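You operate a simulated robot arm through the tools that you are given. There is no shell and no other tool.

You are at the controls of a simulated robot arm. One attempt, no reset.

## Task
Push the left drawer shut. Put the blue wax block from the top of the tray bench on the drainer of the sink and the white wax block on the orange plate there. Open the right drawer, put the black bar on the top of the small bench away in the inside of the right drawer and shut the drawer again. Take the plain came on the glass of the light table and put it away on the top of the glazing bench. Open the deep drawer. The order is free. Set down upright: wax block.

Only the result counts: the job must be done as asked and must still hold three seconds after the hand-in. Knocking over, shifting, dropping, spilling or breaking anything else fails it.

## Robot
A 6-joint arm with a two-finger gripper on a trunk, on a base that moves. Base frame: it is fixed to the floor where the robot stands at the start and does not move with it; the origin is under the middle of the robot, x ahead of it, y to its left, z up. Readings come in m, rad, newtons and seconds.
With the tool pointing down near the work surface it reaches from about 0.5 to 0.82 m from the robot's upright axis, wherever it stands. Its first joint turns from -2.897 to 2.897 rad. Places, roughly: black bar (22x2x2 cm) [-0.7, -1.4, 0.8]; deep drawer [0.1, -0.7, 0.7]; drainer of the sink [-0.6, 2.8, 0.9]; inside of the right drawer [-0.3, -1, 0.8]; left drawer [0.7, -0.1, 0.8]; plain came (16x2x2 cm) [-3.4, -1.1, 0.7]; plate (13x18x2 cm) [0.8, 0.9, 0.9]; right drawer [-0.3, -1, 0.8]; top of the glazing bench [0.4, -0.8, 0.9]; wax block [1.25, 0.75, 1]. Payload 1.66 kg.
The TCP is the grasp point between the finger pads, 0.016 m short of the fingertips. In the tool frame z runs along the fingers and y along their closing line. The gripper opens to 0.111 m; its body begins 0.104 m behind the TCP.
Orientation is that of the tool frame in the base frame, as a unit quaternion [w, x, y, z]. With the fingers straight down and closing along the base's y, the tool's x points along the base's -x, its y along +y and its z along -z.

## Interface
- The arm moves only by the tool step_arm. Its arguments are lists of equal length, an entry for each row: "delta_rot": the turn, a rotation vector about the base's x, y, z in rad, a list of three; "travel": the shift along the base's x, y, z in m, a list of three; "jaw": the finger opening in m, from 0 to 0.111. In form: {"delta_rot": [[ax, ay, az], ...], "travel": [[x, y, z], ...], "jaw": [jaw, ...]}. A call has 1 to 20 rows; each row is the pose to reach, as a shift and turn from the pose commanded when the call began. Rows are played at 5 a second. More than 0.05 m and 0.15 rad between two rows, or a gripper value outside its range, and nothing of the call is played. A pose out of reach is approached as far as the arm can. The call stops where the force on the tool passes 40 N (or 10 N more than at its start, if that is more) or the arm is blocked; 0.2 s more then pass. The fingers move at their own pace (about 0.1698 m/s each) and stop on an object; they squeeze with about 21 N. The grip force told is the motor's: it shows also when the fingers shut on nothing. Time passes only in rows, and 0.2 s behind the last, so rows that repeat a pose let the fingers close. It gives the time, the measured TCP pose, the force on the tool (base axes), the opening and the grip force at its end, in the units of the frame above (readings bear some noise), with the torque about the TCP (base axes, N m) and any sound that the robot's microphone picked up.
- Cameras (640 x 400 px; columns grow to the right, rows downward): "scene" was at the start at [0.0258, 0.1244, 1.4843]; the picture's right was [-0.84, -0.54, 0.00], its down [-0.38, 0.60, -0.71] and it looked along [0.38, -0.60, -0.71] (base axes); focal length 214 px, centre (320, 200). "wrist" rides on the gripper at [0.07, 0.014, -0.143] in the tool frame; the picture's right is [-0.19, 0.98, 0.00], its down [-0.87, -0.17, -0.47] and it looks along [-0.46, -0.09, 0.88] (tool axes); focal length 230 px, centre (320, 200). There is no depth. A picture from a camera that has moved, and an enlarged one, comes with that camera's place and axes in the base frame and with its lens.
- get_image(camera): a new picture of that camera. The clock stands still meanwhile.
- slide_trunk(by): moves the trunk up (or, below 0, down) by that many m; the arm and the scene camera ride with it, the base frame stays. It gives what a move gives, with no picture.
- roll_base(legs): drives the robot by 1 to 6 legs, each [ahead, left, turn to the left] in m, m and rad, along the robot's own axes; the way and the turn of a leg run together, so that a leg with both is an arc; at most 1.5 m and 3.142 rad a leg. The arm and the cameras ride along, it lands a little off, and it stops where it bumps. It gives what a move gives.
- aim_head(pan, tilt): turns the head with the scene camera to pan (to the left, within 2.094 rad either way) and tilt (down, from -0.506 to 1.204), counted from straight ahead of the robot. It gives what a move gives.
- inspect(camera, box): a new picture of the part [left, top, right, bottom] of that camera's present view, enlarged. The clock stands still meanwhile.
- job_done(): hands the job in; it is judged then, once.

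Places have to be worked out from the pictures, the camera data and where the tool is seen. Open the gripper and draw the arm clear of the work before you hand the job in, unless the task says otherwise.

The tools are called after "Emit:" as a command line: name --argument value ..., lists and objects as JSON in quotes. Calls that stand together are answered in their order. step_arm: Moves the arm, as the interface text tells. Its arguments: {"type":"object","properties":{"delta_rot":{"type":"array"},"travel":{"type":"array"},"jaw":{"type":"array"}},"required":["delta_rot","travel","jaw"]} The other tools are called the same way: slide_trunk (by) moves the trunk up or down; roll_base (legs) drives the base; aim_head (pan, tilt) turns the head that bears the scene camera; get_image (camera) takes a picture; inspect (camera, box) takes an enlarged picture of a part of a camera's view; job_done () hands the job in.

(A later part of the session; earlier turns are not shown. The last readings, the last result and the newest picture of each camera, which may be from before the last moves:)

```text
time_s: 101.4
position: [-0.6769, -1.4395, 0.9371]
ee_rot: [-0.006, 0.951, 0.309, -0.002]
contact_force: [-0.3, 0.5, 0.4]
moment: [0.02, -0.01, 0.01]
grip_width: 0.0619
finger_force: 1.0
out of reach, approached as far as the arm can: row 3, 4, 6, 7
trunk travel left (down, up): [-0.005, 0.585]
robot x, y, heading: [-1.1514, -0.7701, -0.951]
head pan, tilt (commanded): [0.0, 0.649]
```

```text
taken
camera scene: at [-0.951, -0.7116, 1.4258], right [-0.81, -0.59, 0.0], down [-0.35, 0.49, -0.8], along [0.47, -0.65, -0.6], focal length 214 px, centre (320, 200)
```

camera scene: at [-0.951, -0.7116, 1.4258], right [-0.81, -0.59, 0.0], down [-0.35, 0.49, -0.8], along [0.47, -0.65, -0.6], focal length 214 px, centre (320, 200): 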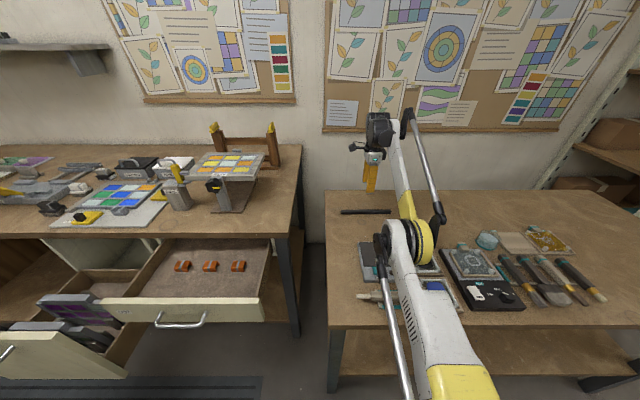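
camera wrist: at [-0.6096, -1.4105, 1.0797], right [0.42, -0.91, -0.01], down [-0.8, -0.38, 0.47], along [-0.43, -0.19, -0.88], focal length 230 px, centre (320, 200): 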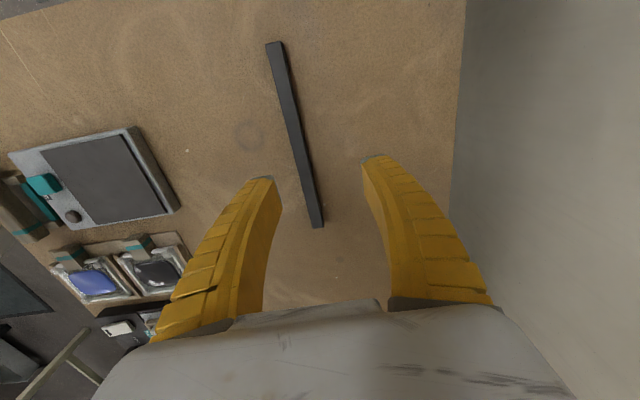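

The reach limit made the arm overshoot ~2.5 cm in n (measured n≈0.767). I move the base 3.5 cm closer to be safely within reach and then re-read.

Emit:
roll_base --legs '[[0.035, 0.0, 0.005]]'

Emit:
step_arm --delta_rot '[[0, 0, 0], [0, 0, 0]]' --travel '[[-0.02, 0.0276, 0], [-0.0205, 0.0283, -0.005]]' --jaw '[0.06, 0.06]'

```text
time_s: 102.2
position: [-0.6526, -1.4655, 0.9361]
ee_rot: [-0.006, 0.95, 0.312, -0.002]
contact_force: [0.2, -0.1, 0.0]
moment: [-0.03, -0.01, 0.0]
grip_width: 0.0621
finger_force: 1.7
trunk travel left (down, up): [-0.005, 0.585]
robot x, y, heading: [-1.1255, -0.7966, -0.943]
head pan, tilt (commanded): [0.0, 0.649]
```

```text
time_s: 102.8
position: [-0.6555, -1.4622, 0.9488]
ee_rot: [-0.006, 0.95, 0.312, -0.002]
contact_force: [0.2, 0.2, 0.4]
moment: [0.03, 0.02, 0.02]
grip_width: 0.0621
finger_force: 1.0
out of reach, approached as far as the arm can: row 1, 2
trunk travel left (down, up): [-0.005, 0.585]
robot x, y, heading: [-1.1243, -0.8001, -0.94]
head pan, tilt (commanded): [0.0, 0.649]
```

The arm seems to be on an awkward branch here. I back away into free space (raising the trunk first) to explore the tool-down reach safely.

Emit:
slide_trunk --by 0.07

Emit:
roll_base --legs '[[-0.55, 0.0, 0.0]]'

Emit:
get_image --camera "scene"

```text
time_s: 103.9
position: [-0.6566, -1.4611, 1.0161]
ee_rot: [-0.005, 0.95, 0.312, -0.002]
contact_force: [0.1, -0.5, -0.2]
moment: [0.02, -0.01, 0.02]
grip_width: 0.0619
finger_force: 1.8
trunk travel left (down, up): [-0.075, 0.515]
robot x, y, heading: [-1.1259, -0.8045, -0.944]
head pan, tilt (commanded): [0.0, 0.649]
```

```text
time_s: 107.1
position: [-0.9813, -1.0142, 1.017]
ee_rot: [-0.005, 0.95, 0.313, -0.002]
contact_force: [-0.3, -0.6, 0.5]
moment: [-0.02, -0.01, 0.0]
grip_width: 0.062
finger_force: 1.0
trunk travel left (down, up): [-0.075, 0.515]
robot x, y, heading: [-1.4503, -0.3564, -0.938]
head pan, tilt (commanded): [0.0, 0.649]
```

```text
taken
camera scene: at [-1.2572, -0.2921, 1.4958], right [-0.81, -0.59, 0.0], down [-0.36, 0.49, -0.8], along [0.47, -0.64, -0.6], focal length 214 px, centre (320, 200)
```

scene: 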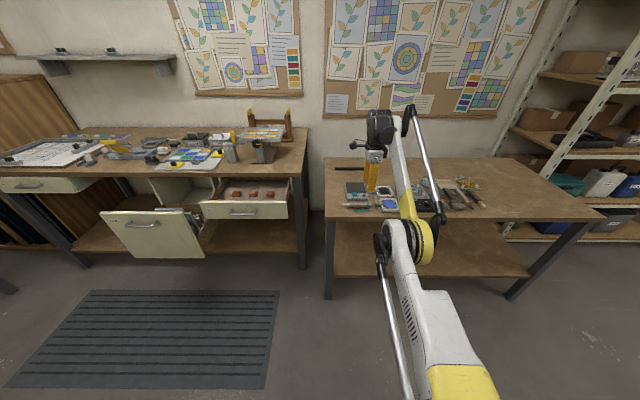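

Now in free space I try retracting to 0.65 m and watch the response.

Emit:
step_arm --delta_rot '[[0, 0, 0], [0, 0, 0], [0, 0, 0], [0, 0, 0]]' --travel '[[-0.0235, 0.0324, 0], [-0.047, 0.0647, 0], [-0.0705, 0.0971, 0], [-0.094, 0.1295, 0]]' --jaw '[0.06, 0.06, 0.06, 0.06]'

Emit:
get_image --camera "scene"

```text
time_s: 108.1
position: [-1.0135, -0.9745, 1.0967]
ee_rot: [-0.008, 0.95, 0.312, -0.003]
contact_force: [0.3, 0.4, -0.4]
moment: [0.02, 0.05, 0.02]
grip_width: 0.0618
finger_force: 1.3
out of reach, approached as far as the arm can: row 1, 2, 3, 4
trunk travel left (down, up): [-0.075, 0.515]
robot x, y, heading: [-1.4529, -0.3544, -0.945]
head pan, tilt (commanded): [0.0, 0.649]
```

```text
taken
camera scene: at [-1.2569, -0.2925, 1.4958], right [-0.81, -0.59, 0.0], down [-0.36, 0.49, -0.8], along [0.47, -0.64, -0.6], focal length 214 px, centre (320, 200)
```

scene: 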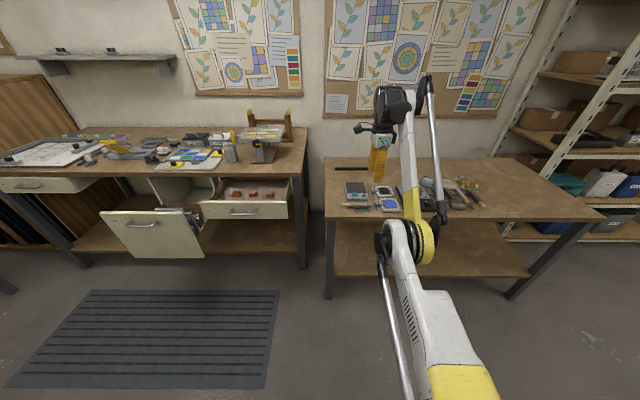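

I need to know the arm's elbow state. I triangulate it again from two head pans.

Emit:
aim_head --pan 0.4 --tilt 0.65

Emit:
get_image --camera "scene"

Emit:
aim_head --pan -0.9 --tilt 0.5

Emit:
get_image --camera "scene"

```text
time_s: 109.0
position: [-1.0138, -0.9744, 1.0953]
ee_rot: [-0.008, 0.95, 0.312, -0.002]
contact_force: [-0.7, 0.1, -0.2]
moment: [0.04, 0.03, -0.01]
grip_width: 0.0622
finger_force: 1.3
trunk travel left (down, up): [-0.075, 0.515]
robot x, y, heading: [-1.4557, -0.353, -0.946]
head pan, tilt (commanded): [0.4, 0.649]
```

```text
taken
camera scene: at [-1.2339, -0.2669, 1.4958], right [-0.51, -0.86, 0.0], down [-0.52, 0.31, -0.8], along [0.68, -0.41, -0.6], focal length 214 px, centre (320, 200)
```

scene: 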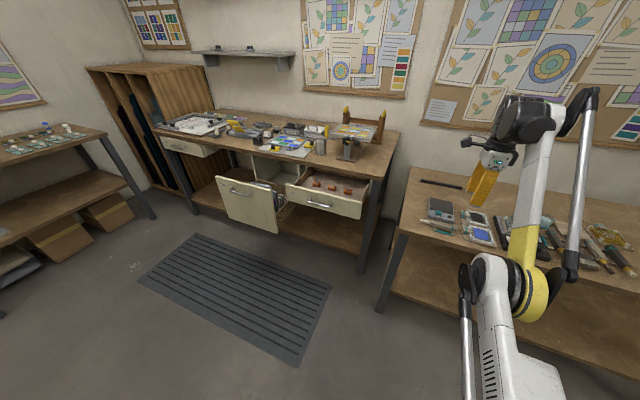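

```text
time_s: 110.5
position: [-1.0138, -0.9745, 1.0947]
ee_rot: [-0.008, 0.95, 0.313, -0.002]
contact_force: [0.0, 0.0, 0.0]
moment: [-0.02, -0.05, -0.01]
grip_width: 0.0621
finger_force: 1.0
trunk travel left (down, up): [-0.075, 0.515]
robot x, y, heading: [-1.4529, -0.3528, -0.938]
head pan, tilt (commanded): [-0.901, 0.499]
```

```text
taken
camera scene: at [-1.3324, -0.3099, 1.5092], right [-0.96, 0.27, 0.0], down [0.13, 0.46, -0.88], along [-0.23, -0.85, -0.48], focal length 214 px, centre (320, 200)
```

scene: 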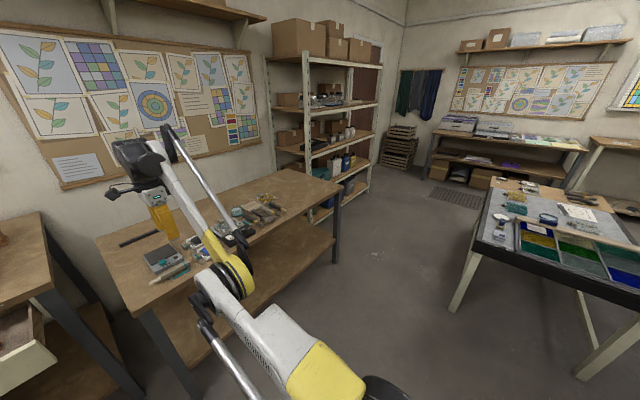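

The arm is pinned straight (shoulder–elbow–wrist nearly collinear), which explains the behaviour. I back off a little more and command a downward, inward move to make the elbow fold upward again.

Emit:
roll_base --legs '[[-0.1, 0.0, 0.0]]'

Emit:
step_arm --delta_rot '[[0, 0, 0], [0, 0, 0], [0, 0, 0]]' --travel '[[0, 0, -0.04], [0, 0, -0.08], [0, 0, -0.12]]' --jaw '[0.06, 0.06, 0.06]'

```text
time_s: 111.6
position: [-1.0717, -0.8927, 1.096]
ee_rot: [-0.008, 0.95, 0.312, -0.003]
contact_force: [-0.6, 0.0, 0.8]
moment: [-0.04, -0.05, 0.04]
grip_width: 0.062
finger_force: 1.0
trunk travel left (down, up): [-0.075, 0.515]
robot x, y, heading: [-1.5104, -0.2747, -0.936]
head pan, tilt (commanded): [-0.901, 0.499]
```

```text
time_s: 112.4
position: [-1.041, -0.939, 1.006]
ee_rot: [-0.008, 0.95, 0.313, -0.003]
contact_force: [0.5, 0.6, 0.0]
moment: [0.0, -0.04, 0.0]
grip_width: 0.0619
finger_force: 1.6
out of reach, approached as far as the arm can: row 1, 2, 3
trunk travel left (down, up): [-0.075, 0.515]
robot x, y, heading: [-1.5114, -0.2744, -0.939]
head pan, tilt (commanded): [-0.901, 0.499]
```

Still pinned straight. I now push the target radially beyond reach, sweep it up, then sweep down while slowly shortening the radius, which should fold the elbow upward (all in free space before the bench).

Emit:
step_arm --delta_rot '[[0, 0, 0], [0, 0, 0], [0, 0, 0], [0, 0, 0], [0, 0, 0], [0, 0, 0], [0, 0, 0], [0, 0, 0], [0, 0, 0], [0, 0, 0], [0, 0, 0], [0, 0, 0], [0, 0, 0], [0, 0, 0], [0, 0, 0], [0, 0, 0], [0, 0, 0], [0, 0, 0], [0, 0, 0], [0, 0, 0]]' --travel '[[0.0247, -0.034, 0.022], [0.0493, -0.068, 0.045], [0.0743, -0.1024, 0.068], [0.0993, -0.1368, 0.091], [0.1239, -0.1708, 0.113], [0.1486, -0.2048, 0.136], [0.1351, -0.1861, 0.177], [0.1204, -0.1659, 0.216], [0.1046, -0.1441, 0.255], [0.0875, -0.1206, 0.292], [0.0693, -0.0955, 0.327], [0.0811, -0.1117, 0.289], [0.0928, -0.1279, 0.2525], [0.1034, -0.1424, 0.2146], [0.1125, -0.1551, 0.1764], [0.1197, -0.1649, 0.1367], [0.1246, -0.1717, 0.096], [0.1268, -0.1747, 0.0544], [0.1251, -0.1723, 0.0112], [0.1172, -0.1615, -0.0231]]' --jaw '[0.06, 0.06, 0.06, 0.06, 0.06, 0.06, 0.06, 0.06, 0.06, 0.06, 0.06, 0.06, 0.06, 0.06, 0.06, 0.06, 0.06, 0.06, 0.06, 0.06]'

```text
time_s: 116.6
position: [-1.0311, -0.9492, 0.9836]
ee_rot: [-0.006, 0.95, 0.313, -0.002]
contact_force: [0.0, 0.2, 0.4]
moment: [-0.04, -0.02, 0.0]
grip_width: 0.062
finger_force: 1.7
out of reach, approached as far as the arm can: row 1, 2, 3, 4, 5, 6, 7, 8, 9, 10, 11, 12, 13, 14, 15, 16, 17, 18, 19, 20
trunk travel left (down, up): [-0.075, 0.515]
robot x, y, heading: [-1.5123, -0.2738, -0.941]
head pan, tilt (commanded): [-0.901, 0.499]
```

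I test the response with a single small upward step to learn what the commanded reference is.

Emit:
step_arm --delta_rot '[[0, 0, 0]]' --travel '[[-0.0294, 0.0405, 0.0]]' --jaw '[0.06]'

Emit:
step_arm --delta_rot '[[0, 0, 0]]' --travel '[[-0.0294, 0.0405, 0.0]]' --jaw '[0.06]'

Emit:
step_arm --delta_rot '[[0, 0, 0]]' --travel '[[0.0, 0.0, 0.04]]' --jaw '[0.06]'

```text
time_s: 117.0
position: [-1.0369, -0.9391, 0.9997]
ee_rot: [-0.008, 0.95, 0.312, -0.003]
contact_force: [0.6, 0.1, -0.7]
moment: [-0.03, -0.04, 0.0]
grip_width: 0.062
finger_force: 2.1
out of reach, approached as far as the arm can: row 1
trunk travel left (down, up): [-0.075, 0.515]
robot x, y, heading: [-1.5111, -0.2749, -0.937]
head pan, tilt (commanded): [-0.901, 0.499]
```

```text
time_s: 117.4
position: [-1.0401, -0.936, 1.0118]
ee_rot: [-0.01, 0.95, 0.312, -0.003]
contact_force: [0.1, 0.0, -0.4]
moment: [0.02, 0.01, 0.03]
grip_width: 0.062
finger_force: 1.8
out of reach, approached as far as the arm can: row 1
trunk travel left (down, up): [-0.075, 0.515]
robot x, y, heading: [-1.5118, -0.2728, -0.938]
head pan, tilt (commanded): [-0.901, 0.499]
```

```text
time_s: 117.8
position: [-1.0425, -0.9328, 1.0519]
ee_rot: [-0.007, 0.95, 0.312, -0.002]
contact_force: [0.7, -0.3, -0.6]
moment: [0.01, -0.01, 0.01]
grip_width: 0.062
finger_force: 2.1
trunk travel left (down, up): [-0.075, 0.515]
robot x, y, heading: [-1.5099, -0.272, -0.938]
head pan, tilt (commanded): [-0.901, 0.499]
```

The reach boundary corresponds to a wrist-pitch limit with the elbow on the low side. To reconfigure safely I first turn the robot 90° right to face the open floor.

Emit:
roll_base --legs '[[0.0, 0.0, -1.5708]]'

Emit:
aim_head --pan 0.0 --tilt 0.5

Emit:
get_image --camera "scene"

```text
time_s: 122.0
position: [-2.1657, -0.7494, 1.0516]
ee_rot: [-0.007, 0.895, -0.446, 0.004]
contact_force: [-0.1, 0.4, -0.6]
moment: [0.01, -0.03, 0.0]
grip_width: 0.0618
finger_force: 1.2
trunk travel left (down, up): [-0.075, 0.515]
robot x, y, heading: [-1.5122, -0.2717, -2.502]
head pan, tilt (commanded): [-0.901, 0.499]
```

```text
time_s: 123.2
position: [-2.1651, -0.7497, 1.0531]
ee_rot: [-0.007, 0.895, -0.445, 0.003]
contact_force: [0.6, -0.5, 0.8]
moment: [-0.03, -0.01, 0.01]
grip_width: 0.0621
finger_force: 0.5
trunk travel left (down, up): [-0.075, 0.515]
robot x, y, heading: [-1.5113, -0.2754, -2.495]
head pan, tilt (commanded): [0.0, 0.499]
```

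```text
taken
camera scene: at [-1.4514, -0.465, 1.5092], right [-0.6, 0.8, 0.0], down [0.38, 0.29, -0.88], along [-0.7, -0.53, -0.48], focal length 214 px, centre (320, 200)
```

scene: 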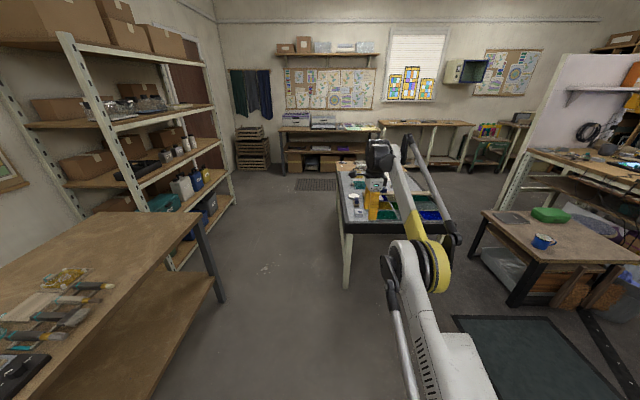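

The light table's near edge is about 1.05 m ahead, so I turn left 0.35 rad to face the open aisle instead.

Emit:
roll_base --legs '[[0.0, 0.0, 0.35]]'

```text
time_s: 124.7
position: [-1.9627, -0.9451, 1.0526]
ee_rot: [-0.007, 0.959, -0.283, 0.001]
contact_force: [0.1, -0.7, 0.4]
moment: [0.0, 0.02, -0.02]
grip_width: 0.0621
finger_force: 1.4
trunk travel left (down, up): [-0.075, 0.515]
robot x, y, heading: [-1.5125, -0.2746, -2.149]
head pan, tilt (commanded): [0.0, 0.499]
```

Facing open space, I tilt the tool 40° forward (to get off the wrist limit) while moving the wrist up near full stretch.

Emit:
step_arm --delta_rot '[[-0.1173, 0.0765, 0], [-0.2345, 0.153, 0], [-0.3518, 0.2295, 0], [-0.469, 0.306, 0], [-0.5863, 0.3825, 0], [-0.5863, 0.3825, 0], [-0.5863, 0.3825, 0], [-0.5863, 0.3825, 0]]' --travel '[[-0.0191, -0.0292, 0.0025], [-0.0378, -0.0579, 0.0097], [-0.0557, -0.0853, 0.0217], [-0.0726, -0.1112, 0.0381], [-0.088, -0.1348, 0.0588], [-0.0735, -0.1126, 0.0952], [-0.059, -0.0905, 0.1312], [-0.0445, -0.0683, 0.1672]]' --jaw '[0.06, 0.06, 0.06, 0.06, 0.06, 0.06, 0.06, 0.06]'

Emit:
get_image --camera "scene"

```text
time_s: 126.5
position: [-2.0061, -1.013, 1.2194]
ee_rot: [0.321, 0.903, -0.267, -0.098]
contact_force: [0.7, -0.5, 0.7]
moment: [0.02, 0.02, 0.0]
grip_width: 0.062
finger_force: 1.2
trunk travel left (down, up): [-0.075, 0.515]
robot x, y, heading: [-1.5125, -0.2745, -2.143]
head pan, tilt (commanded): [0.0, 0.499]
```

```text
taken
camera scene: at [-1.388, -0.4335, 1.5092], right [-0.84, 0.55, 0.0], down [0.26, 0.4, -0.88], along [-0.48, -0.74, -0.48], focal length 214 px, centre (320, 200)
```

scene: 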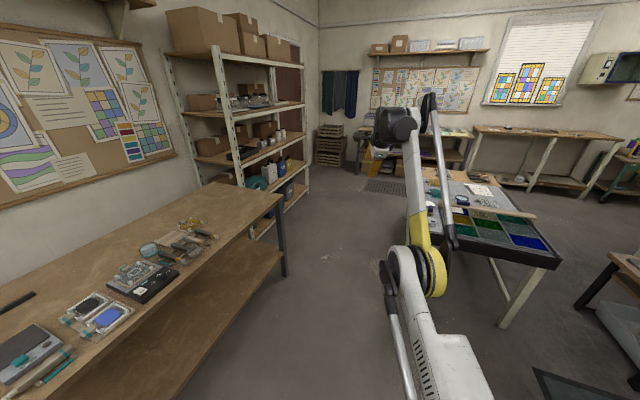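

That was in reach, so it's not yet fully straight. I extend radially in small steps to find where it becomes straight.

Emit:
step_arm --delta_rot '[[0, 0, 0], [0, 0, 0], [0, 0, 0], [0, 0, 0], [0, 0, 0], [0, 0, 0]]' --travel '[[-0.0042, -0.0064, 0.0064], [-0.0084, -0.0128, 0.0129], [-0.0126, -0.0192, 0.0193], [-0.0167, -0.0257, 0.0257], [-0.0209, -0.0321, 0.0322], [-0.0251, -0.0385, 0.0386]]' --jaw '[0.06, 0.06, 0.06, 0.06, 0.06, 0.06]'

```text
time_s: 127.9
position: [-2.0185, -1.0315, 1.2403]
ee_rot: [0.321, 0.904, -0.266, -0.098]
contact_force: [0.4, -1.2, -0.7]
moment: [0.01, 0.01, 0.01]
grip_width: 0.0618
finger_force: 1.3
out of reach, approached as far as the arm can: row 4, 5, 6
trunk travel left (down, up): [-0.075, 0.515]
robot x, y, heading: [-1.513, -0.2782, -2.149]
head pan, tilt (commanded): [0.0, 0.499]
```

The arm is now straight. I sweep down from here with a slowly shrinking radius so that the elbow folds upward.

Emit:
step_arm --delta_rot '[[0, 0, 0], [0, 0, 0], [0, 0, 0], [0, 0, 0], [0, 0, 0], [0, 0, 0], [0, 0, 0], [0, 0, 0]]' --travel '[[-0.0117, -0.0179, -0.0304], [-0.0238, -0.0365, -0.0668], [-0.0342, -0.0523, -0.1052], [-0.042, -0.0644, -0.1456], [-0.0479, -0.0734, -0.1872], [-0.0511, -0.0783, -0.2301], [-0.0517, -0.0792, -0.2738], [-0.0495, -0.0759, -0.3179]]' --jaw '[0.06, 0.06, 0.06, 0.06, 0.06, 0.06, 0.06, 0.06]'

Emit:
get_image --camera "scene"

```text
time_s: 129.7
position: [-2.0689, -1.1062, 0.9221]
ee_rot: [0.321, 0.903, -0.267, -0.097]
contact_force: [-0.9, -0.5, -0.1]
moment: [-0.02, -0.01, 0.01]
grip_width: 0.0621
finger_force: 0.7
out of reach, approached as far as the arm can: row 1, 2, 3, 4, 5, 6, 7
trunk travel left (down, up): [-0.075, 0.515]
robot x, y, heading: [-1.5115, -0.2766, -2.144]
head pan, tilt (commanded): [0.0, 0.499]
```

```text
taken
camera scene: at [-1.3882, -0.4339, 1.5091], right [-0.84, 0.55, 0.0], down [0.26, 0.4, -0.88], along [-0.48, -0.74, -0.48], focal length 214 px, centre (320, 200)
```

scene: 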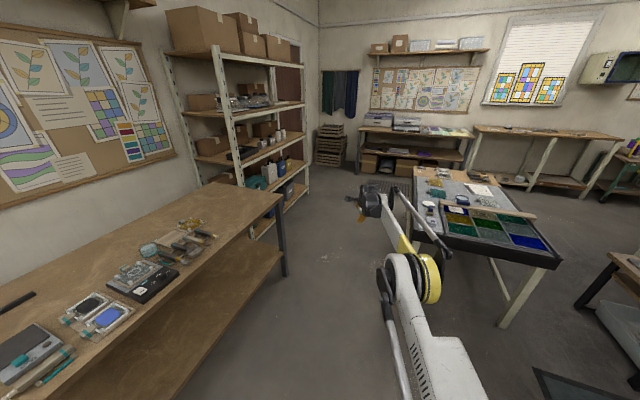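

The last row was reached exactly. I test moving inward to see if the elbow now folds properly.

Emit:
step_arm --delta_rot '[[0, 0, 0], [0, 0, 0], [0, 0, 0], [0, 0, 0], [0, 0, 0]]' --travel '[[0.0164, 0.0251, 0], [0.0328, 0.0502, 0], [0.0492, 0.0754, 0], [0.0656, 0.1005, 0], [0.082, 0.1256, 0]]' --jaw '[0.06, 0.06, 0.06, 0.06, 0.06]'

Emit:
get_image --camera "scene"

```text
time_s: 130.9
position: [-1.9859, -0.9809, 0.9242]
ee_rot: [0.321, 0.903, -0.267, -0.097]
contact_force: [-0.3, 0.1, 0.2]
moment: [-0.01, 0.03, -0.01]
grip_width: 0.0617
finger_force: 1.9
trunk travel left (down, up): [-0.075, 0.515]
robot x, y, heading: [-1.5106, -0.2748, -2.15]
head pan, tilt (commanded): [0.0, 0.499]
```

```text
taken
camera scene: at [-1.388, -0.4335, 1.5092], right [-0.84, 0.55, 0.0], down [0.26, 0.4, -0.88], along [-0.48, -0.74, -0.48], focal length 214 px, centre (320, 200)
```

scene: 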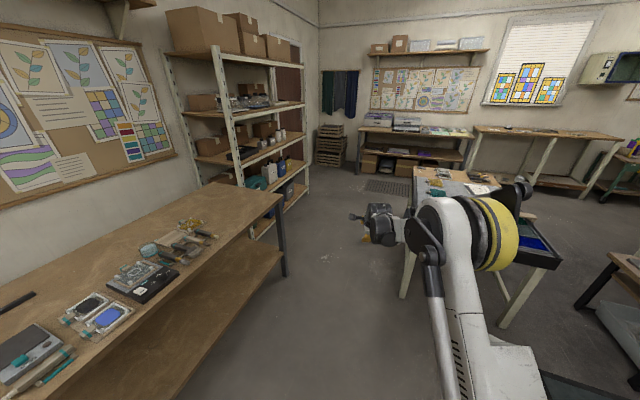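

The elbow is folded upward again. I rotate the tool back to straight down, keeping inside reach.

Emit:
step_arm --delta_rot '[[0.1173, -0.0765, 0], [0.2345, -0.153, 0], [0.3518, -0.2295, 0], [0.469, -0.306, 0], [0.5863, -0.3825, 0]]' --travel '[[0.0154, 0.0236, 0.0094], [0.0323, 0.0495, 0.023], [0.0502, 0.077, 0.041], [0.0689, 0.1056, 0.0637], [0.088, 0.1348, 0.0912]]' --jaw '[0.06, 0.06, 0.06, 0.06, 0.06]'

```text
time_s: 132.1
position: [-1.8987, -0.8459, 1.0145]
ee_rot: [-0.009, 0.959, -0.284, 0.001]
contact_force: [-0.4, 0.4, 0.5]
moment: [0.01, 0.01, 0.05]
grip_width: 0.0622
finger_force: 0.6
trunk travel left (down, up): [-0.075, 0.515]
robot x, y, heading: [-1.5119, -0.2702, -2.148]
head pan, tilt (commanded): [0.0, 0.499]
```

Tool is down again and healthy. I quickly test the low and far pose (z≈0.82, 0.79 m out) here in free space, also removing a 1° tilt.

Emit:
step_arm --delta_rot '[[-0.0167, 0.007, 0], [-0.0167, 0.007, 0], [-0.0167, 0.007, 0], [-0.0167, 0.007, 0], [-0.0167, 0.007, 0], [-0.0167, 0.007, 0], [-0.0167, 0.007, 0], [-0.0167, 0.007, 0]]' --travel '[[0, 0, -0.04], [0, 0, -0.08], [0, 0, -0.12], [0, 0, -0.16], [0, 0, -0.195], [-0.0191, -0.0293, -0.195], [-0.0382, -0.0586, -0.195], [-0.0546, -0.0838, -0.195]]' --jaw '[0.06, 0.06, 0.06, 0.06, 0.06, 0.06, 0.06, 0.06]'

```text
time_s: 133.9
position: [-1.9532, -0.9308, 0.8202]
ee_rot: [0.001, 0.959, -0.283, 0.0]
contact_force: [0.3, 0.0, 0.6]
moment: [0.0, 0.0, -0.01]
grip_width: 0.0622
finger_force: 1.4
trunk travel left (down, up): [-0.075, 0.515]
robot x, y, heading: [-1.5053, -0.2724, -2.146]
head pan, tilt (commanded): [0.0, 0.499]
```

The low/far pose works in this configuration. I retract and lift to (0.65 m, z≈1.0), then turn the robot back to face the small bench.

Emit:
step_arm --delta_rot '[[0, 0, 0], [0, 0, 0], [0, 0, 0], [0, 0, 0], [0, 0, 0], [0, 0, 0]]' --travel '[[0.0128, 0.0195, 0.03], [0.0255, 0.0391, 0.06], [0.0382, 0.0586, 0.09], [0.051, 0.0782, 0.12], [0.0637, 0.0977, 0.15], [0.0765, 0.1173, 0.18]]' --jaw '[0.06, 0.06, 0.06, 0.06, 0.06, 0.06]'

Emit:
roll_base --legs '[[0.0, 0.0, 1.205], [0.63, 0.0, 0.0]]'

Emit:
aim_head --pan 0.0 --tilt 0.65

Emit:
get_image --camera "scene"

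Emit:
get_image --camera "wrist"

```text
time_s: 135.3
position: [-1.8757, -0.8109, 1.0004]
ee_rot: [0.001, 0.959, -0.283, 0.0]
contact_force: [0.0, 0.2, -0.5]
moment: [0.01, -0.03, 0.01]
grip_width: 0.0621
finger_force: 1.4
trunk travel left (down, up): [-0.075, 0.515]
robot x, y, heading: [-1.509, -0.272, -2.152]
head pan, tilt (commanded): [0.0, 0.499]
```

```text
time_s: 141.8
position: [-0.7631, -1.3056, 0.9987]
ee_rot: [0.001, 0.949, 0.315, 0.001]
contact_force: [0.0, 0.3, -0.8]
moment: [-0.01, -0.02, -0.03]
grip_width: 0.062
finger_force: 1.4
trunk travel left (down, up): [-0.075, 0.515]
robot x, y, heading: [-1.1434, -0.7737, -0.933]
head pan, tilt (commanded): [0.0, 0.499]
```

```text
time_s: 142.5
position: [-0.7629, -1.3058, 1.0002]
ee_rot: [0.0, 0.949, 0.315, 0.001]
contact_force: [-0.5, -0.9, 0.4]
moment: [-0.02, 0.01, 0.02]
grip_width: 0.0619
finger_force: 1.3
trunk travel left (down, up): [-0.075, 0.515]
robot x, y, heading: [-1.142, -0.7744, -0.936]
head pan, tilt (commanded): [0.0, 0.649]
```

```text
taken
camera scene: at [-0.9461, -0.7126, 1.4958], right [-0.8, -0.6, 0.0], down [-0.36, 0.49, -0.8], along [0.47, -0.64, -0.6], focal length 214 px, centre (320, 200)
```

scene: 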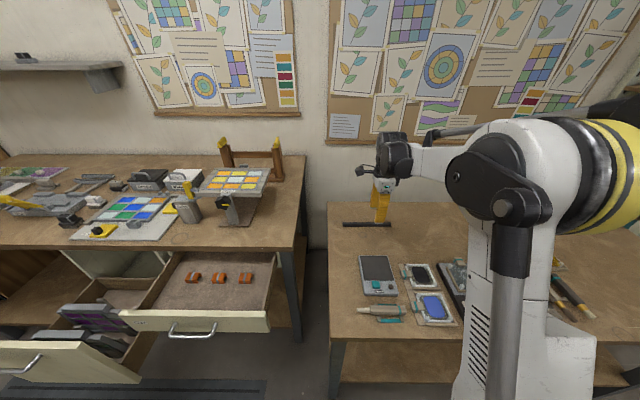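

```text
taken
camera wrist: at [-0.6979, -1.275, 1.1435], right [0.44, -0.9, 0.0], down [-0.8, -0.38, 0.47], along [-0.42, -0.21, -0.88], focal length 230 px, centre (320, 200)
```

wrist: 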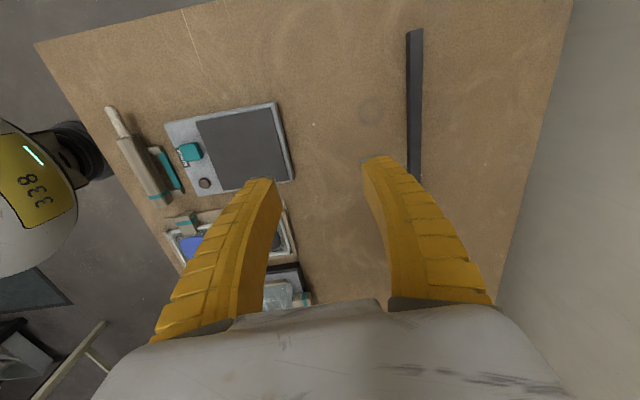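

Configuration is right. Bar center ≈ (u 1.394, n 0.738). I move over it while descending to about 0.855 and check alignment.

Emit:
step_arm --delta_rot '[[0, 0, -0.006], [0, 0, -0.012], [0, 0, -0.012], [0, 0, -0.012], [0, 0, -0.012], [0, 0, -0.012]]' --travel '[[0.0171, -0.0276, -0.02], [0.0342, -0.0552, -0.04], [0.0513, -0.0828, -0.06], [0.0684, -0.1104, -0.09], [0.0684, -0.1104, -0.12], [0.0684, -0.1104, -0.145]]' --jaw '[0.06, 0.06, 0.06, 0.06, 0.06, 0.06]'

Emit:
get_image --camera "wrist"

Emit:
inspect --camera "scene" --box '[310, 130, 470, 230]'

```text
time_s: 143.9
position: [-0.6957, -1.4151, 0.8548]
ee_rot: [0.0, 0.951, 0.31, 0.001]
contact_force: [-0.5, -0.1, -0.3]
moment: [-0.05, -0.01, 0.06]
grip_width: 0.062
finger_force: 1.2
trunk travel left (down, up): [-0.075, 0.515]
robot x, y, heading: [-1.1391, -0.7747, -0.934]
head pan, tilt (commanded): [0.0, 0.649]
```

```text
taken
camera wrist: at [-0.6295, -1.3859, 0.999], right [0.42, -0.91, 0.0], down [-0.8, -0.37, 0.47], along [-0.42, -0.2, -0.88], focal length 230 px, centre (320, 200)
```

wrist: 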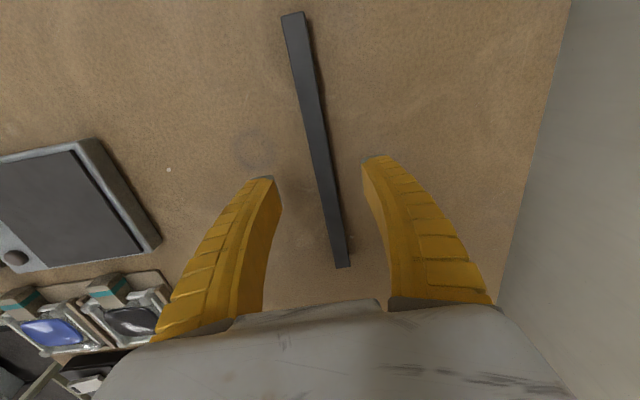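

```text
4.00 times, centred on (390, 180) of scene
camera zoom: at [-0.9462, -0.7125, 1.4958], right [-0.8, -0.6, 0.0], down [-0.36, 0.49, -0.8], along [0.47, -0.64, -0.6], focal length 858 px, centre (40, 280)
```

zoom: 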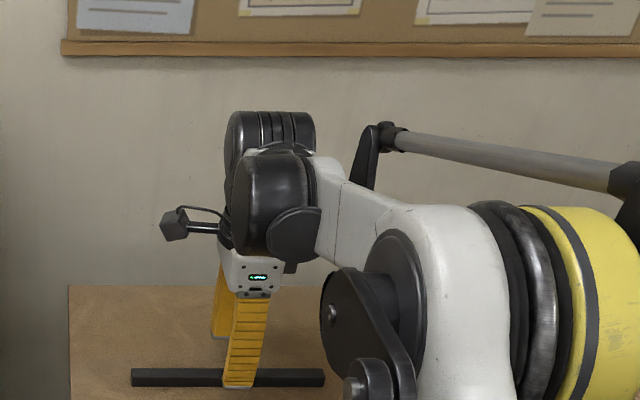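

The bar lies centered between the fingers. I lower slowly to z≈0.82 and close.

Emit:
step_arm --delta_rot '[[0, 0, 0], [0, 0, 0], [0, 0, 0], [0, 0, 0]]' --travel '[[0, 0, -0.012], [0, 0, -0.022], [0, 0, -0.03], [0, 0, -0.035]]' --jaw '[0.06, 0.06, 0.06, 0.06]'

Emit:
step_arm --delta_rot '[[0, 0, 0], [0, 0, 0], [0, 0, 0], [0, 0, 0]]' --travel '[[0, 0, 0], [0, 0, 0], [0, 0, 0], [0, 0, 0]]' --jaw '[0.03, 0.0, 0.0, 0.0]'

Emit:
get_image --camera "wrist"

```text
time_s: 144.9
position: [-0.6952, -1.4152, 0.8209]
ee_rot: [0.0, 0.951, 0.311, 0.0]
contact_force: [0.0, 0.6, -0.7]
moment: [-0.01, -0.02, 0.01]
grip_width: 0.062
finger_force: 0.7
trunk travel left (down, up): [-0.075, 0.515]
robot x, y, heading: [-1.1412, -0.7752, -0.94]
head pan, tilt (commanded): [0.0, 0.649]
```

```text
time_s: 145.9
position: [-0.6951, -1.4156, 0.8212]
ee_rot: [0.002, 0.951, 0.31, 0.001]
contact_force: [-0.4, -1.0, 3.0]
moment: [-0.06, -0.01, 0.07]
grip_width: 0.0126
finger_force: 21.0
trunk travel left (down, up): [-0.075, 0.515]
robot x, y, heading: [-1.1397, -0.7739, -0.933]
head pan, tilt (commanded): [0.0, 0.649]
```

```text
taken
camera wrist: at [-0.6297, -1.3859, 0.9643], right [0.42, -0.91, 0.0], down [-0.8, -0.37, 0.47], along [-0.42, -0.2, -0.88], focal length 230 px, centre (320, 200)
```

wrist: 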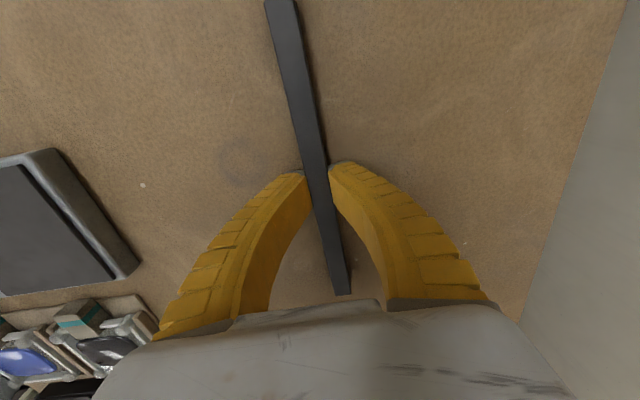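

Gripped (opening 12.6 mm, 21 N). I lift it and retract to a safe carrying pose.

Emit:
step_arm --delta_rot '[[0, 0, 0], [0, 0, 0], [0, 0, 0], [0, 0, 0], [0, 0, 0], [0, 0, 0], [0, 0, 0], [0, 0, 0]]' --travel '[[0, 0, 0.015], [0, 0, 0.04], [0, 0, 0.07], [-0.0147, 0.0202, 0.1], [-0.0352, 0.0486, 0.13], [-0.0558, 0.0769, 0.16], [-0.0734, 0.1012, 0.19], [-0.0822, 0.1133, 0.21]]' --jaw '[0, 0, 0, 0, 0, 0, 0, 0]'

Emit:
get_image --camera "wrist"

```text
time_s: 147.7
position: [-0.7766, -1.3022, 1.0308]
ee_rot: [0.001, 0.951, 0.309, 0.001]
contact_force: [-0.3, -0.4, -1.3]
moment: [0.01, -0.02, -0.03]
grip_width: 0.0113
finger_force: 20.4
trunk travel left (down, up): [-0.075, 0.515]
robot x, y, heading: [-1.1399, -0.7751, -0.932]
head pan, tilt (commanded): [0.0, 0.649]
```

```text
taken
camera wrist: at [-0.7112, -1.2722, 1.1744], right [0.42, -0.91, 0.0], down [-0.8, -0.37, 0.47], along [-0.42, -0.2, -0.88], focal length 230 px, centre (320, 200)
```

wrist: 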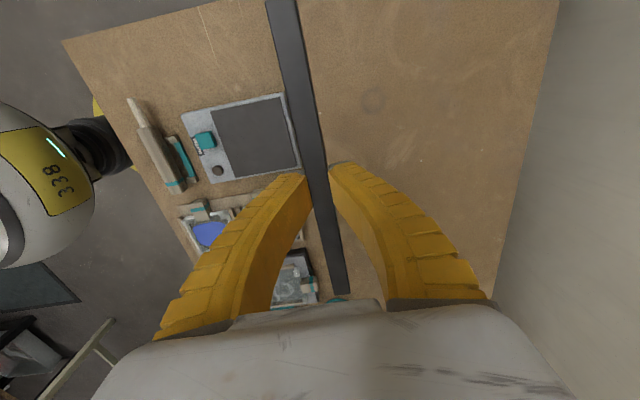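

The bar is secure. I drive back and left so the tool hangs above the open right drawer.

Emit:
roll_base --legs '[[-0.23, 0.0, 0.0], [0.0, 0.57, -0.007]]'

Emit:
get_image --camera "wrist"

Emit:
get_image --camera "scene"

```text
time_s: 152.3
position: [-0.4529, -0.7789, 1.0299]
ee_rot: [0.001, 0.951, 0.308, 0.001]
contact_force: [0.6, -1.5, -1.8]
moment: [-0.02, 0.01, 0.04]
grip_width: 0.0114
finger_force: 20.7
trunk travel left (down, up): [-0.075, 0.515]
robot x, y, heading: [-0.8182, -0.2494, -0.933]
head pan, tilt (commanded): [0.0, 0.649]
```

```text
taken
camera wrist: at [-0.3886, -0.7493, 1.1739], right [0.42, -0.91, 0.0], down [-0.8, -0.37, 0.47], along [-0.43, -0.2, -0.88], focal length 230 px, centre (320, 200)
```

wrist: 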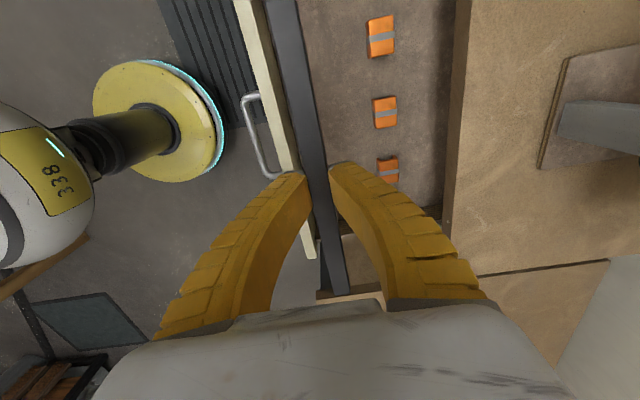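

```text
taken
camera scene: at [-0.6221, -0.1886, 1.4958], right [-0.81, -0.59, 0.0], down [-0.36, 0.49, -0.8], along [0.47, -0.64, -0.6], focal length 214 px, centre (320, 200)
```

scene: 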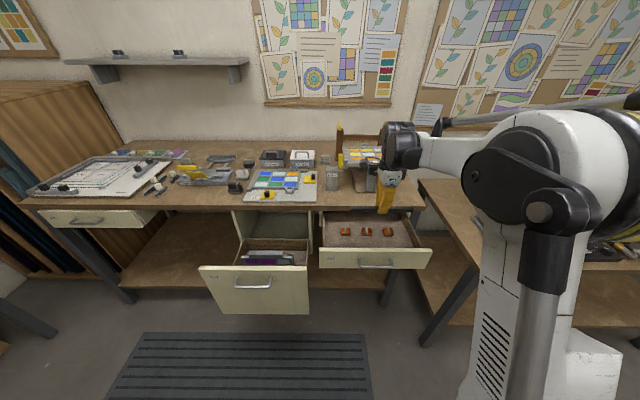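

The tool is at (u 0.824, n 0.364), bar parallel to the drawer front. I shift to n≈0.387 (between front board and copper pieces) and lower toward the drawer floor (~0.785).

Emit:
step_arm --delta_rot '[[0, 0, 0], [0, 0, 0], [0, 0, 0], [0, 0, 0], [0, 0, 0], [0, 0, 0], [0, 0, 0]]' --travel '[[0.0165, -0.0159, 0], [0.0165, -0.0159, -0.04], [0.0165, -0.0159, -0.08], [0.0165, -0.0159, -0.12], [0.0165, -0.0159, -0.15], [0.0165, -0.0159, -0.175], [0.0165, -0.0159, -0.2]]' --jaw '[0, 0, 0, 0, 0, 0, 0]'

Emit:
get_image --camera "wrist"

Emit:
inspect --camera "scene" --box '[290, 170, 450, 270]'

```text
time_s: 153.9
position: [-0.4361, -0.7936, 0.8308]
ee_rot: [0.0, 0.951, 0.309, 0.001]
contact_force: [0.3, 0.5, -2.5]
moment: [0.0, -0.01, -0.02]
grip_width: 0.0117
finger_force: 21.3
trunk travel left (down, up): [-0.075, 0.515]
robot x, y, heading: [-0.8196, -0.2505, -0.934]
head pan, tilt (commanded): [0.0, 0.649]
```

```text
taken
camera wrist: at [-0.3714, -0.7649, 0.9742], right [0.42, -0.91, 0.0], down [-0.8, -0.37, 0.47], along [-0.43, -0.2, -0.88], focal length 230 px, centre (320, 200)
```

wrist: 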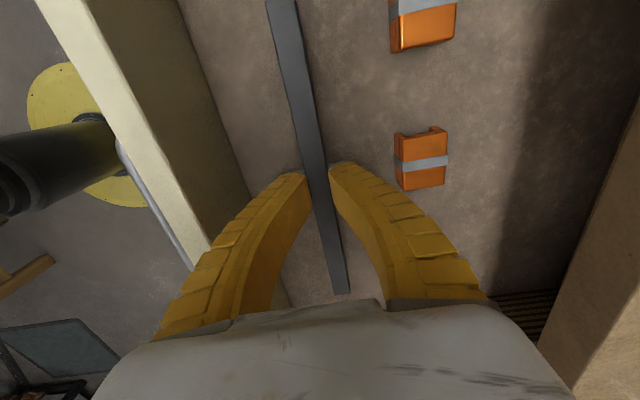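

```text
4.00 times, centred on (370, 220) of scene
camera zoom: at [-0.6222, -0.1888, 1.4958], right [-0.81, -0.59, 0.0], down [-0.36, 0.49, -0.8], along [0.47, -0.64, -0.6], focal length 858 px, centre (120, 120)
```

zoom: 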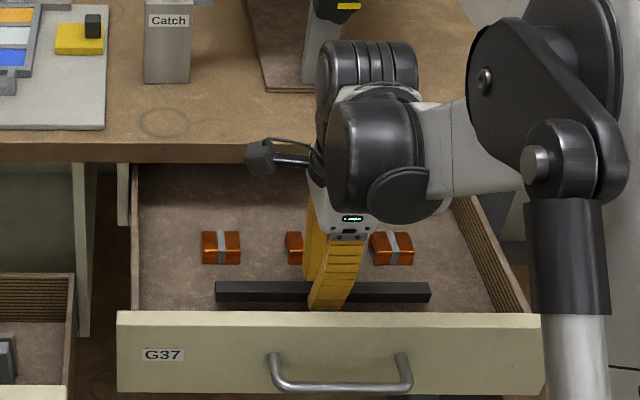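

The bar hangs in the free strip, clear of the pieces. I lower the last couple of centimetres in small steps watching for contact.

Emit:
step_arm --delta_rot '[[0, 0, 0], [0, 0, 0], [0, 0, 0], [0, 0, 0]]' --travel '[[0, 0, -0.006], [0, 0, -0.011], [0, 0, -0.016], [0, 0, -0.02]]' --jaw '[0, 0, 0, 0]'

Emit:
step_arm --delta_rot '[[0, 0, 0]]' --travel '[[0, 0, -0.004]]' --jaw '[0]'

Emit:
step_arm --delta_rot '[[0, 0, 0]]' --travel '[[0, 0, -0.004]]' --jaw '[0]'

```text
time_s: 154.9
position: [-0.4367, -0.7944, 0.8103]
ee_rot: [0.002, 0.951, 0.308, 0.002]
contact_force: [0.7, -1.0, 2.6]
moment: [-0.06, 0.03, 0.01]
grip_width: 0.0127
finger_force: 21.0
trunk travel left (down, up): [-0.075, 0.515]
robot x, y, heading: [-0.8179, -0.2505, -0.931]
head pan, tilt (commanded): [0.0, 0.649]
```

```text
time_s: 155.3
position: [-0.4371, -0.7947, 0.8073]
ee_rot: [0.002, 0.951, 0.309, 0.001]
contact_force: [1.2, -0.8, 12.3]
moment: [-0.04, 0.03, 0.04]
grip_width: 0.0178
finger_force: 21.5
trunk travel left (down, up): [-0.075, 0.515]
robot x, y, heading: [-0.8161, -0.2471, -0.934]
head pan, tilt (commanded): [0.0, 0.649]
```

```text
time_s: 155.7
position: [-0.4381, -0.7935, 0.8045]
ee_rot: [0.002, 0.952, 0.308, 0.001]
contact_force: [1.8, -0.2, 16.9]
moment: [0.0, -0.02, -0.01]
grip_width: 0.0222
finger_force: 21.2
trunk travel left (down, up): [-0.075, 0.515]
robot x, y, heading: [-0.8178, -0.2517, -0.936]
head pan, tilt (commanded): [0.0, 0.649]
```

The bar rests on the drawer floor (contact force up). I open the fingers and lift straight up.

Emit:
step_arm --delta_rot '[[0, 0, 0], [0, 0, 0], [0, 0, 0]]' --travel '[[0, 0, 0.002], [0, 0, 0.003], [0, 0, 0.004]]' --jaw '[0.035, 0.045, 0.05]'

Emit:
get_image --camera "wrist"

```text
time_s: 156.5
position: [-0.4378, -0.7943, 0.8064]
ee_rot: [0.001, 0.951, 0.308, 0.0]
contact_force: [0.2, -0.1, 1.1]
moment: [0.04, 0.07, 0.01]
grip_width: 0.0524
finger_force: 1.8
trunk travel left (down, up): [-0.075, 0.515]
robot x, y, heading: [-0.8175, -0.2491, -0.934]
head pan, tilt (commanded): [0.0, 0.649]
```

```text
taken
camera wrist: at [-0.3722, -0.7654, 0.9498], right [0.42, -0.91, 0.0], down [-0.8, -0.37, 0.47], along [-0.42, -0.2, -0.88], focal length 230 px, centre (320, 200)
```

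wrist: 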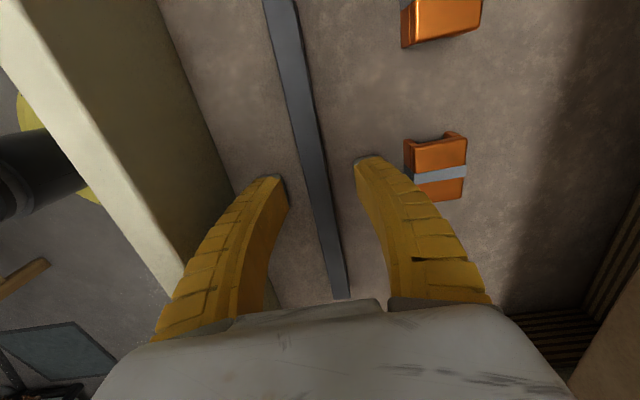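

The bar is released in the drawer. I lift straight up.

Emit:
step_arm --delta_rot '[[0, 0, 0], [0, 0, 0], [0, 0, 0], [0, 0, 0], [0, 0, 0], [0, 0, 0]]' --travel '[[0, 0, 0.02], [0, 0, 0.06], [0, 0, 0.1], [0, 0, 0.14], [0, 0, 0.18], [0, 0, 0.22]]' --jaw '[0.05, 0.05, 0.05, 0.05, 0.05, 0.05]'

Emit:
get_image --camera "wrist"

```text
time_s: 157.9
position: [-0.4376, -0.7937, 1.0269]
ee_rot: [0.0, 0.951, 0.309, 0.001]
contact_force: [-0.3, 0.4, -0.2]
moment: [-0.01, -0.01, -0.03]
grip_width: 0.0521
finger_force: 1.7
trunk travel left (down, up): [-0.075, 0.515]
robot x, y, heading: [-0.816, -0.2528, -0.933]
head pan, tilt (commanded): [0.0, 0.649]
```

```text
taken
camera wrist: at [-0.3724, -0.765, 1.17], right [0.42, -0.91, 0.0], down [-0.8, -0.37, 0.47], along [-0.42, -0.2, -0.88], focal length 230 px, centre (320, 200)
```

wrist: 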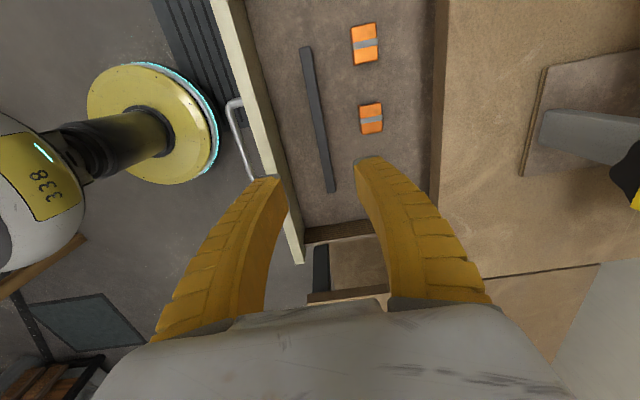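

The bar lies in the drawer as intended. I move in front of the drawer face, right of the handle, turning the tool 90° so that its stiff side faces the drawer, fingers closed.

Emit:
step_arm --delta_rot '[[0, 0, 0.1428], [0, 0, 0.2856], [0, 0, 0.4284], [0, 0, 0.5712], [0, 0, 0.714], [0, 0, 0.8568], [0, 0, 0.9996], [0, 0, 1.1424], [0, 0, 1.2852], [0, 0, 1.428], [0, 0, 1.5708]]' --travel '[[-0.0176, 0.0041, 0], [-0.0351, 0.0082, 0], [-0.0527, 0.0123, 0], [-0.0703, 0.0164, 0], [-0.0879, 0.0205, 0], [-0.1054, 0.0245, 0], [-0.123, 0.0286, 0], [-0.1406, 0.0327, 0], [-0.1582, 0.0368, 0], [-0.1757, 0.0409, 0], [-0.1933, 0.045, 0]]' --jaw '[0.04, 0.02, 0, 0, 0, 0, 0, 0, 0, 0, 0]'

Emit:
get_image --camera "scene"

Emit:
get_image --camera "wrist"

```text
time_s: 160.3
position: [-0.6309, -0.749, 1.0247]
ee_rot: [0.0, 0.454, 0.891, 0.0]
contact_force: [0.1, -0.4, -0.2]
moment: [-0.01, -0.01, 0.02]
grip_width: 0.0002
finger_force: 21.2
trunk travel left (down, up): [-0.075, 0.515]
robot x, y, heading: [-0.8176, -0.2522, -0.936]
head pan, tilt (commanded): [0.0, 0.649]
```

```text
taken
camera scene: at [-0.6225, -0.1884, 1.4958], right [-0.81, -0.59, 0.0], down [-0.36, 0.49, -0.8], along [0.47, -0.64, -0.6], focal length 214 px, centre (320, 200)
```

scene: 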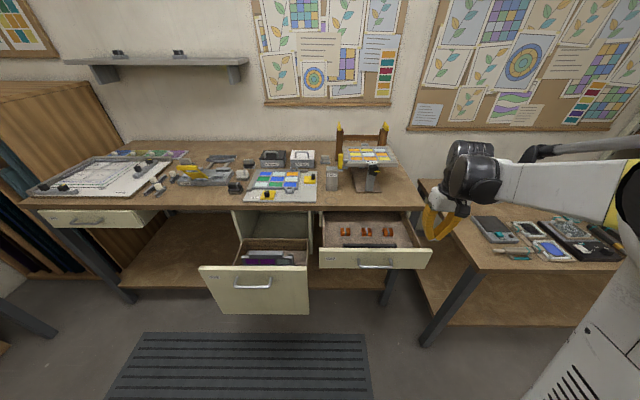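

```text
taken
camera wrist: at [-0.6601, -0.6861, 1.17], right [0.91, 0.42, 0.0], down [0.37, -0.8, 0.47], along [0.2, -0.42, -0.88], focal length 230 px, centre (320, 200)
```

wrist: 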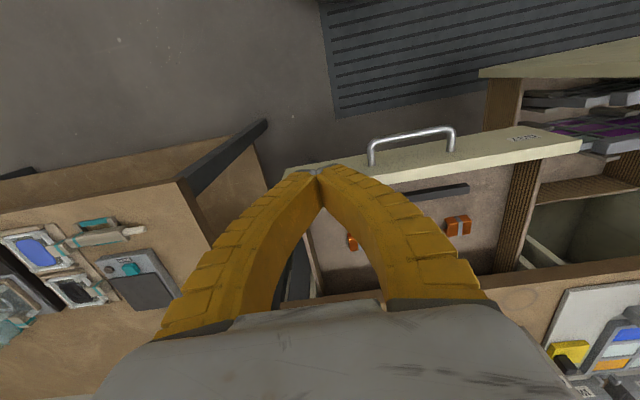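

The closed fingers are in front of the drawer face near its right end. I descend to z≈0.85 just outside the face.

Emit:
step_arm --delta_rot '[[0, 0, 0], [0, 0, 0], [0, 0, 0], [0, 0, 0], [0, 0, 0]]' --travel '[[0, 0, -0.04], [0, 0, -0.08], [0, 0, -0.12], [0, 0, -0.15], [0, 0, -0.177]]' --jaw '[0, 0, 0, 0, 0]'

Emit:
get_image --camera "wrist"

Emit:
inspect --camera "scene" --box '[310, 170, 510, 295]'

```text
time_s: 161.5
position: [-0.6301, -0.7497, 0.8481]
ee_rot: [-0.001, 0.455, 0.89, 0.002]
contact_force: [0.5, 0.0, -0.1]
moment: [0.0, 0.01, 0.02]
grip_width: 0.0
finger_force: 20.6
trunk travel left (down, up): [-0.075, 0.515]
robot x, y, heading: [-0.8176, -0.2496, -0.941]
head pan, tilt (commanded): [0.0, 0.649]
```

```text
taken
camera wrist: at [-0.6588, -0.6863, 0.9929], right [0.91, 0.42, 0.0], down [0.37, -0.8, 0.47], along [0.2, -0.42, -0.88], focal length 230 px, centre (320, 200)
```

wrist: 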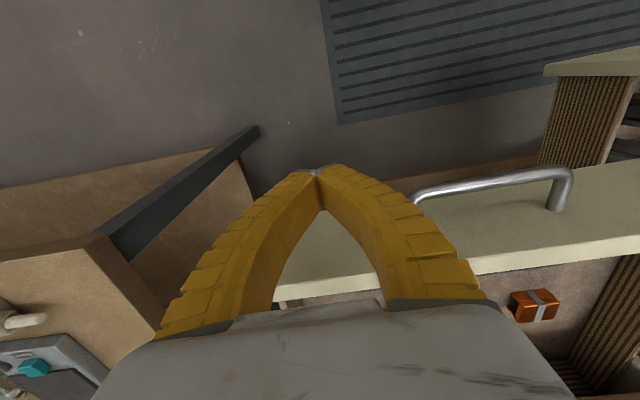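

```text
3.20 times, centred on (410, 232) of scene
camera zoom: at [-0.6223, -0.1887, 1.4958], right [-0.81, -0.59, 0.0], down [-0.36, 0.49, -0.8], along [0.47, -0.64, -0.6], focal length 686 px, centre (32, 96)
```

zoom: 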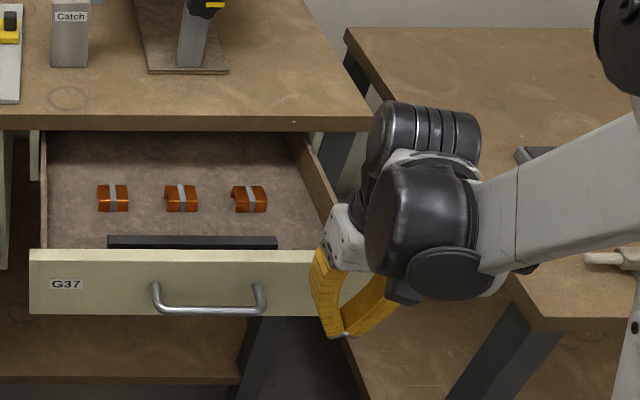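

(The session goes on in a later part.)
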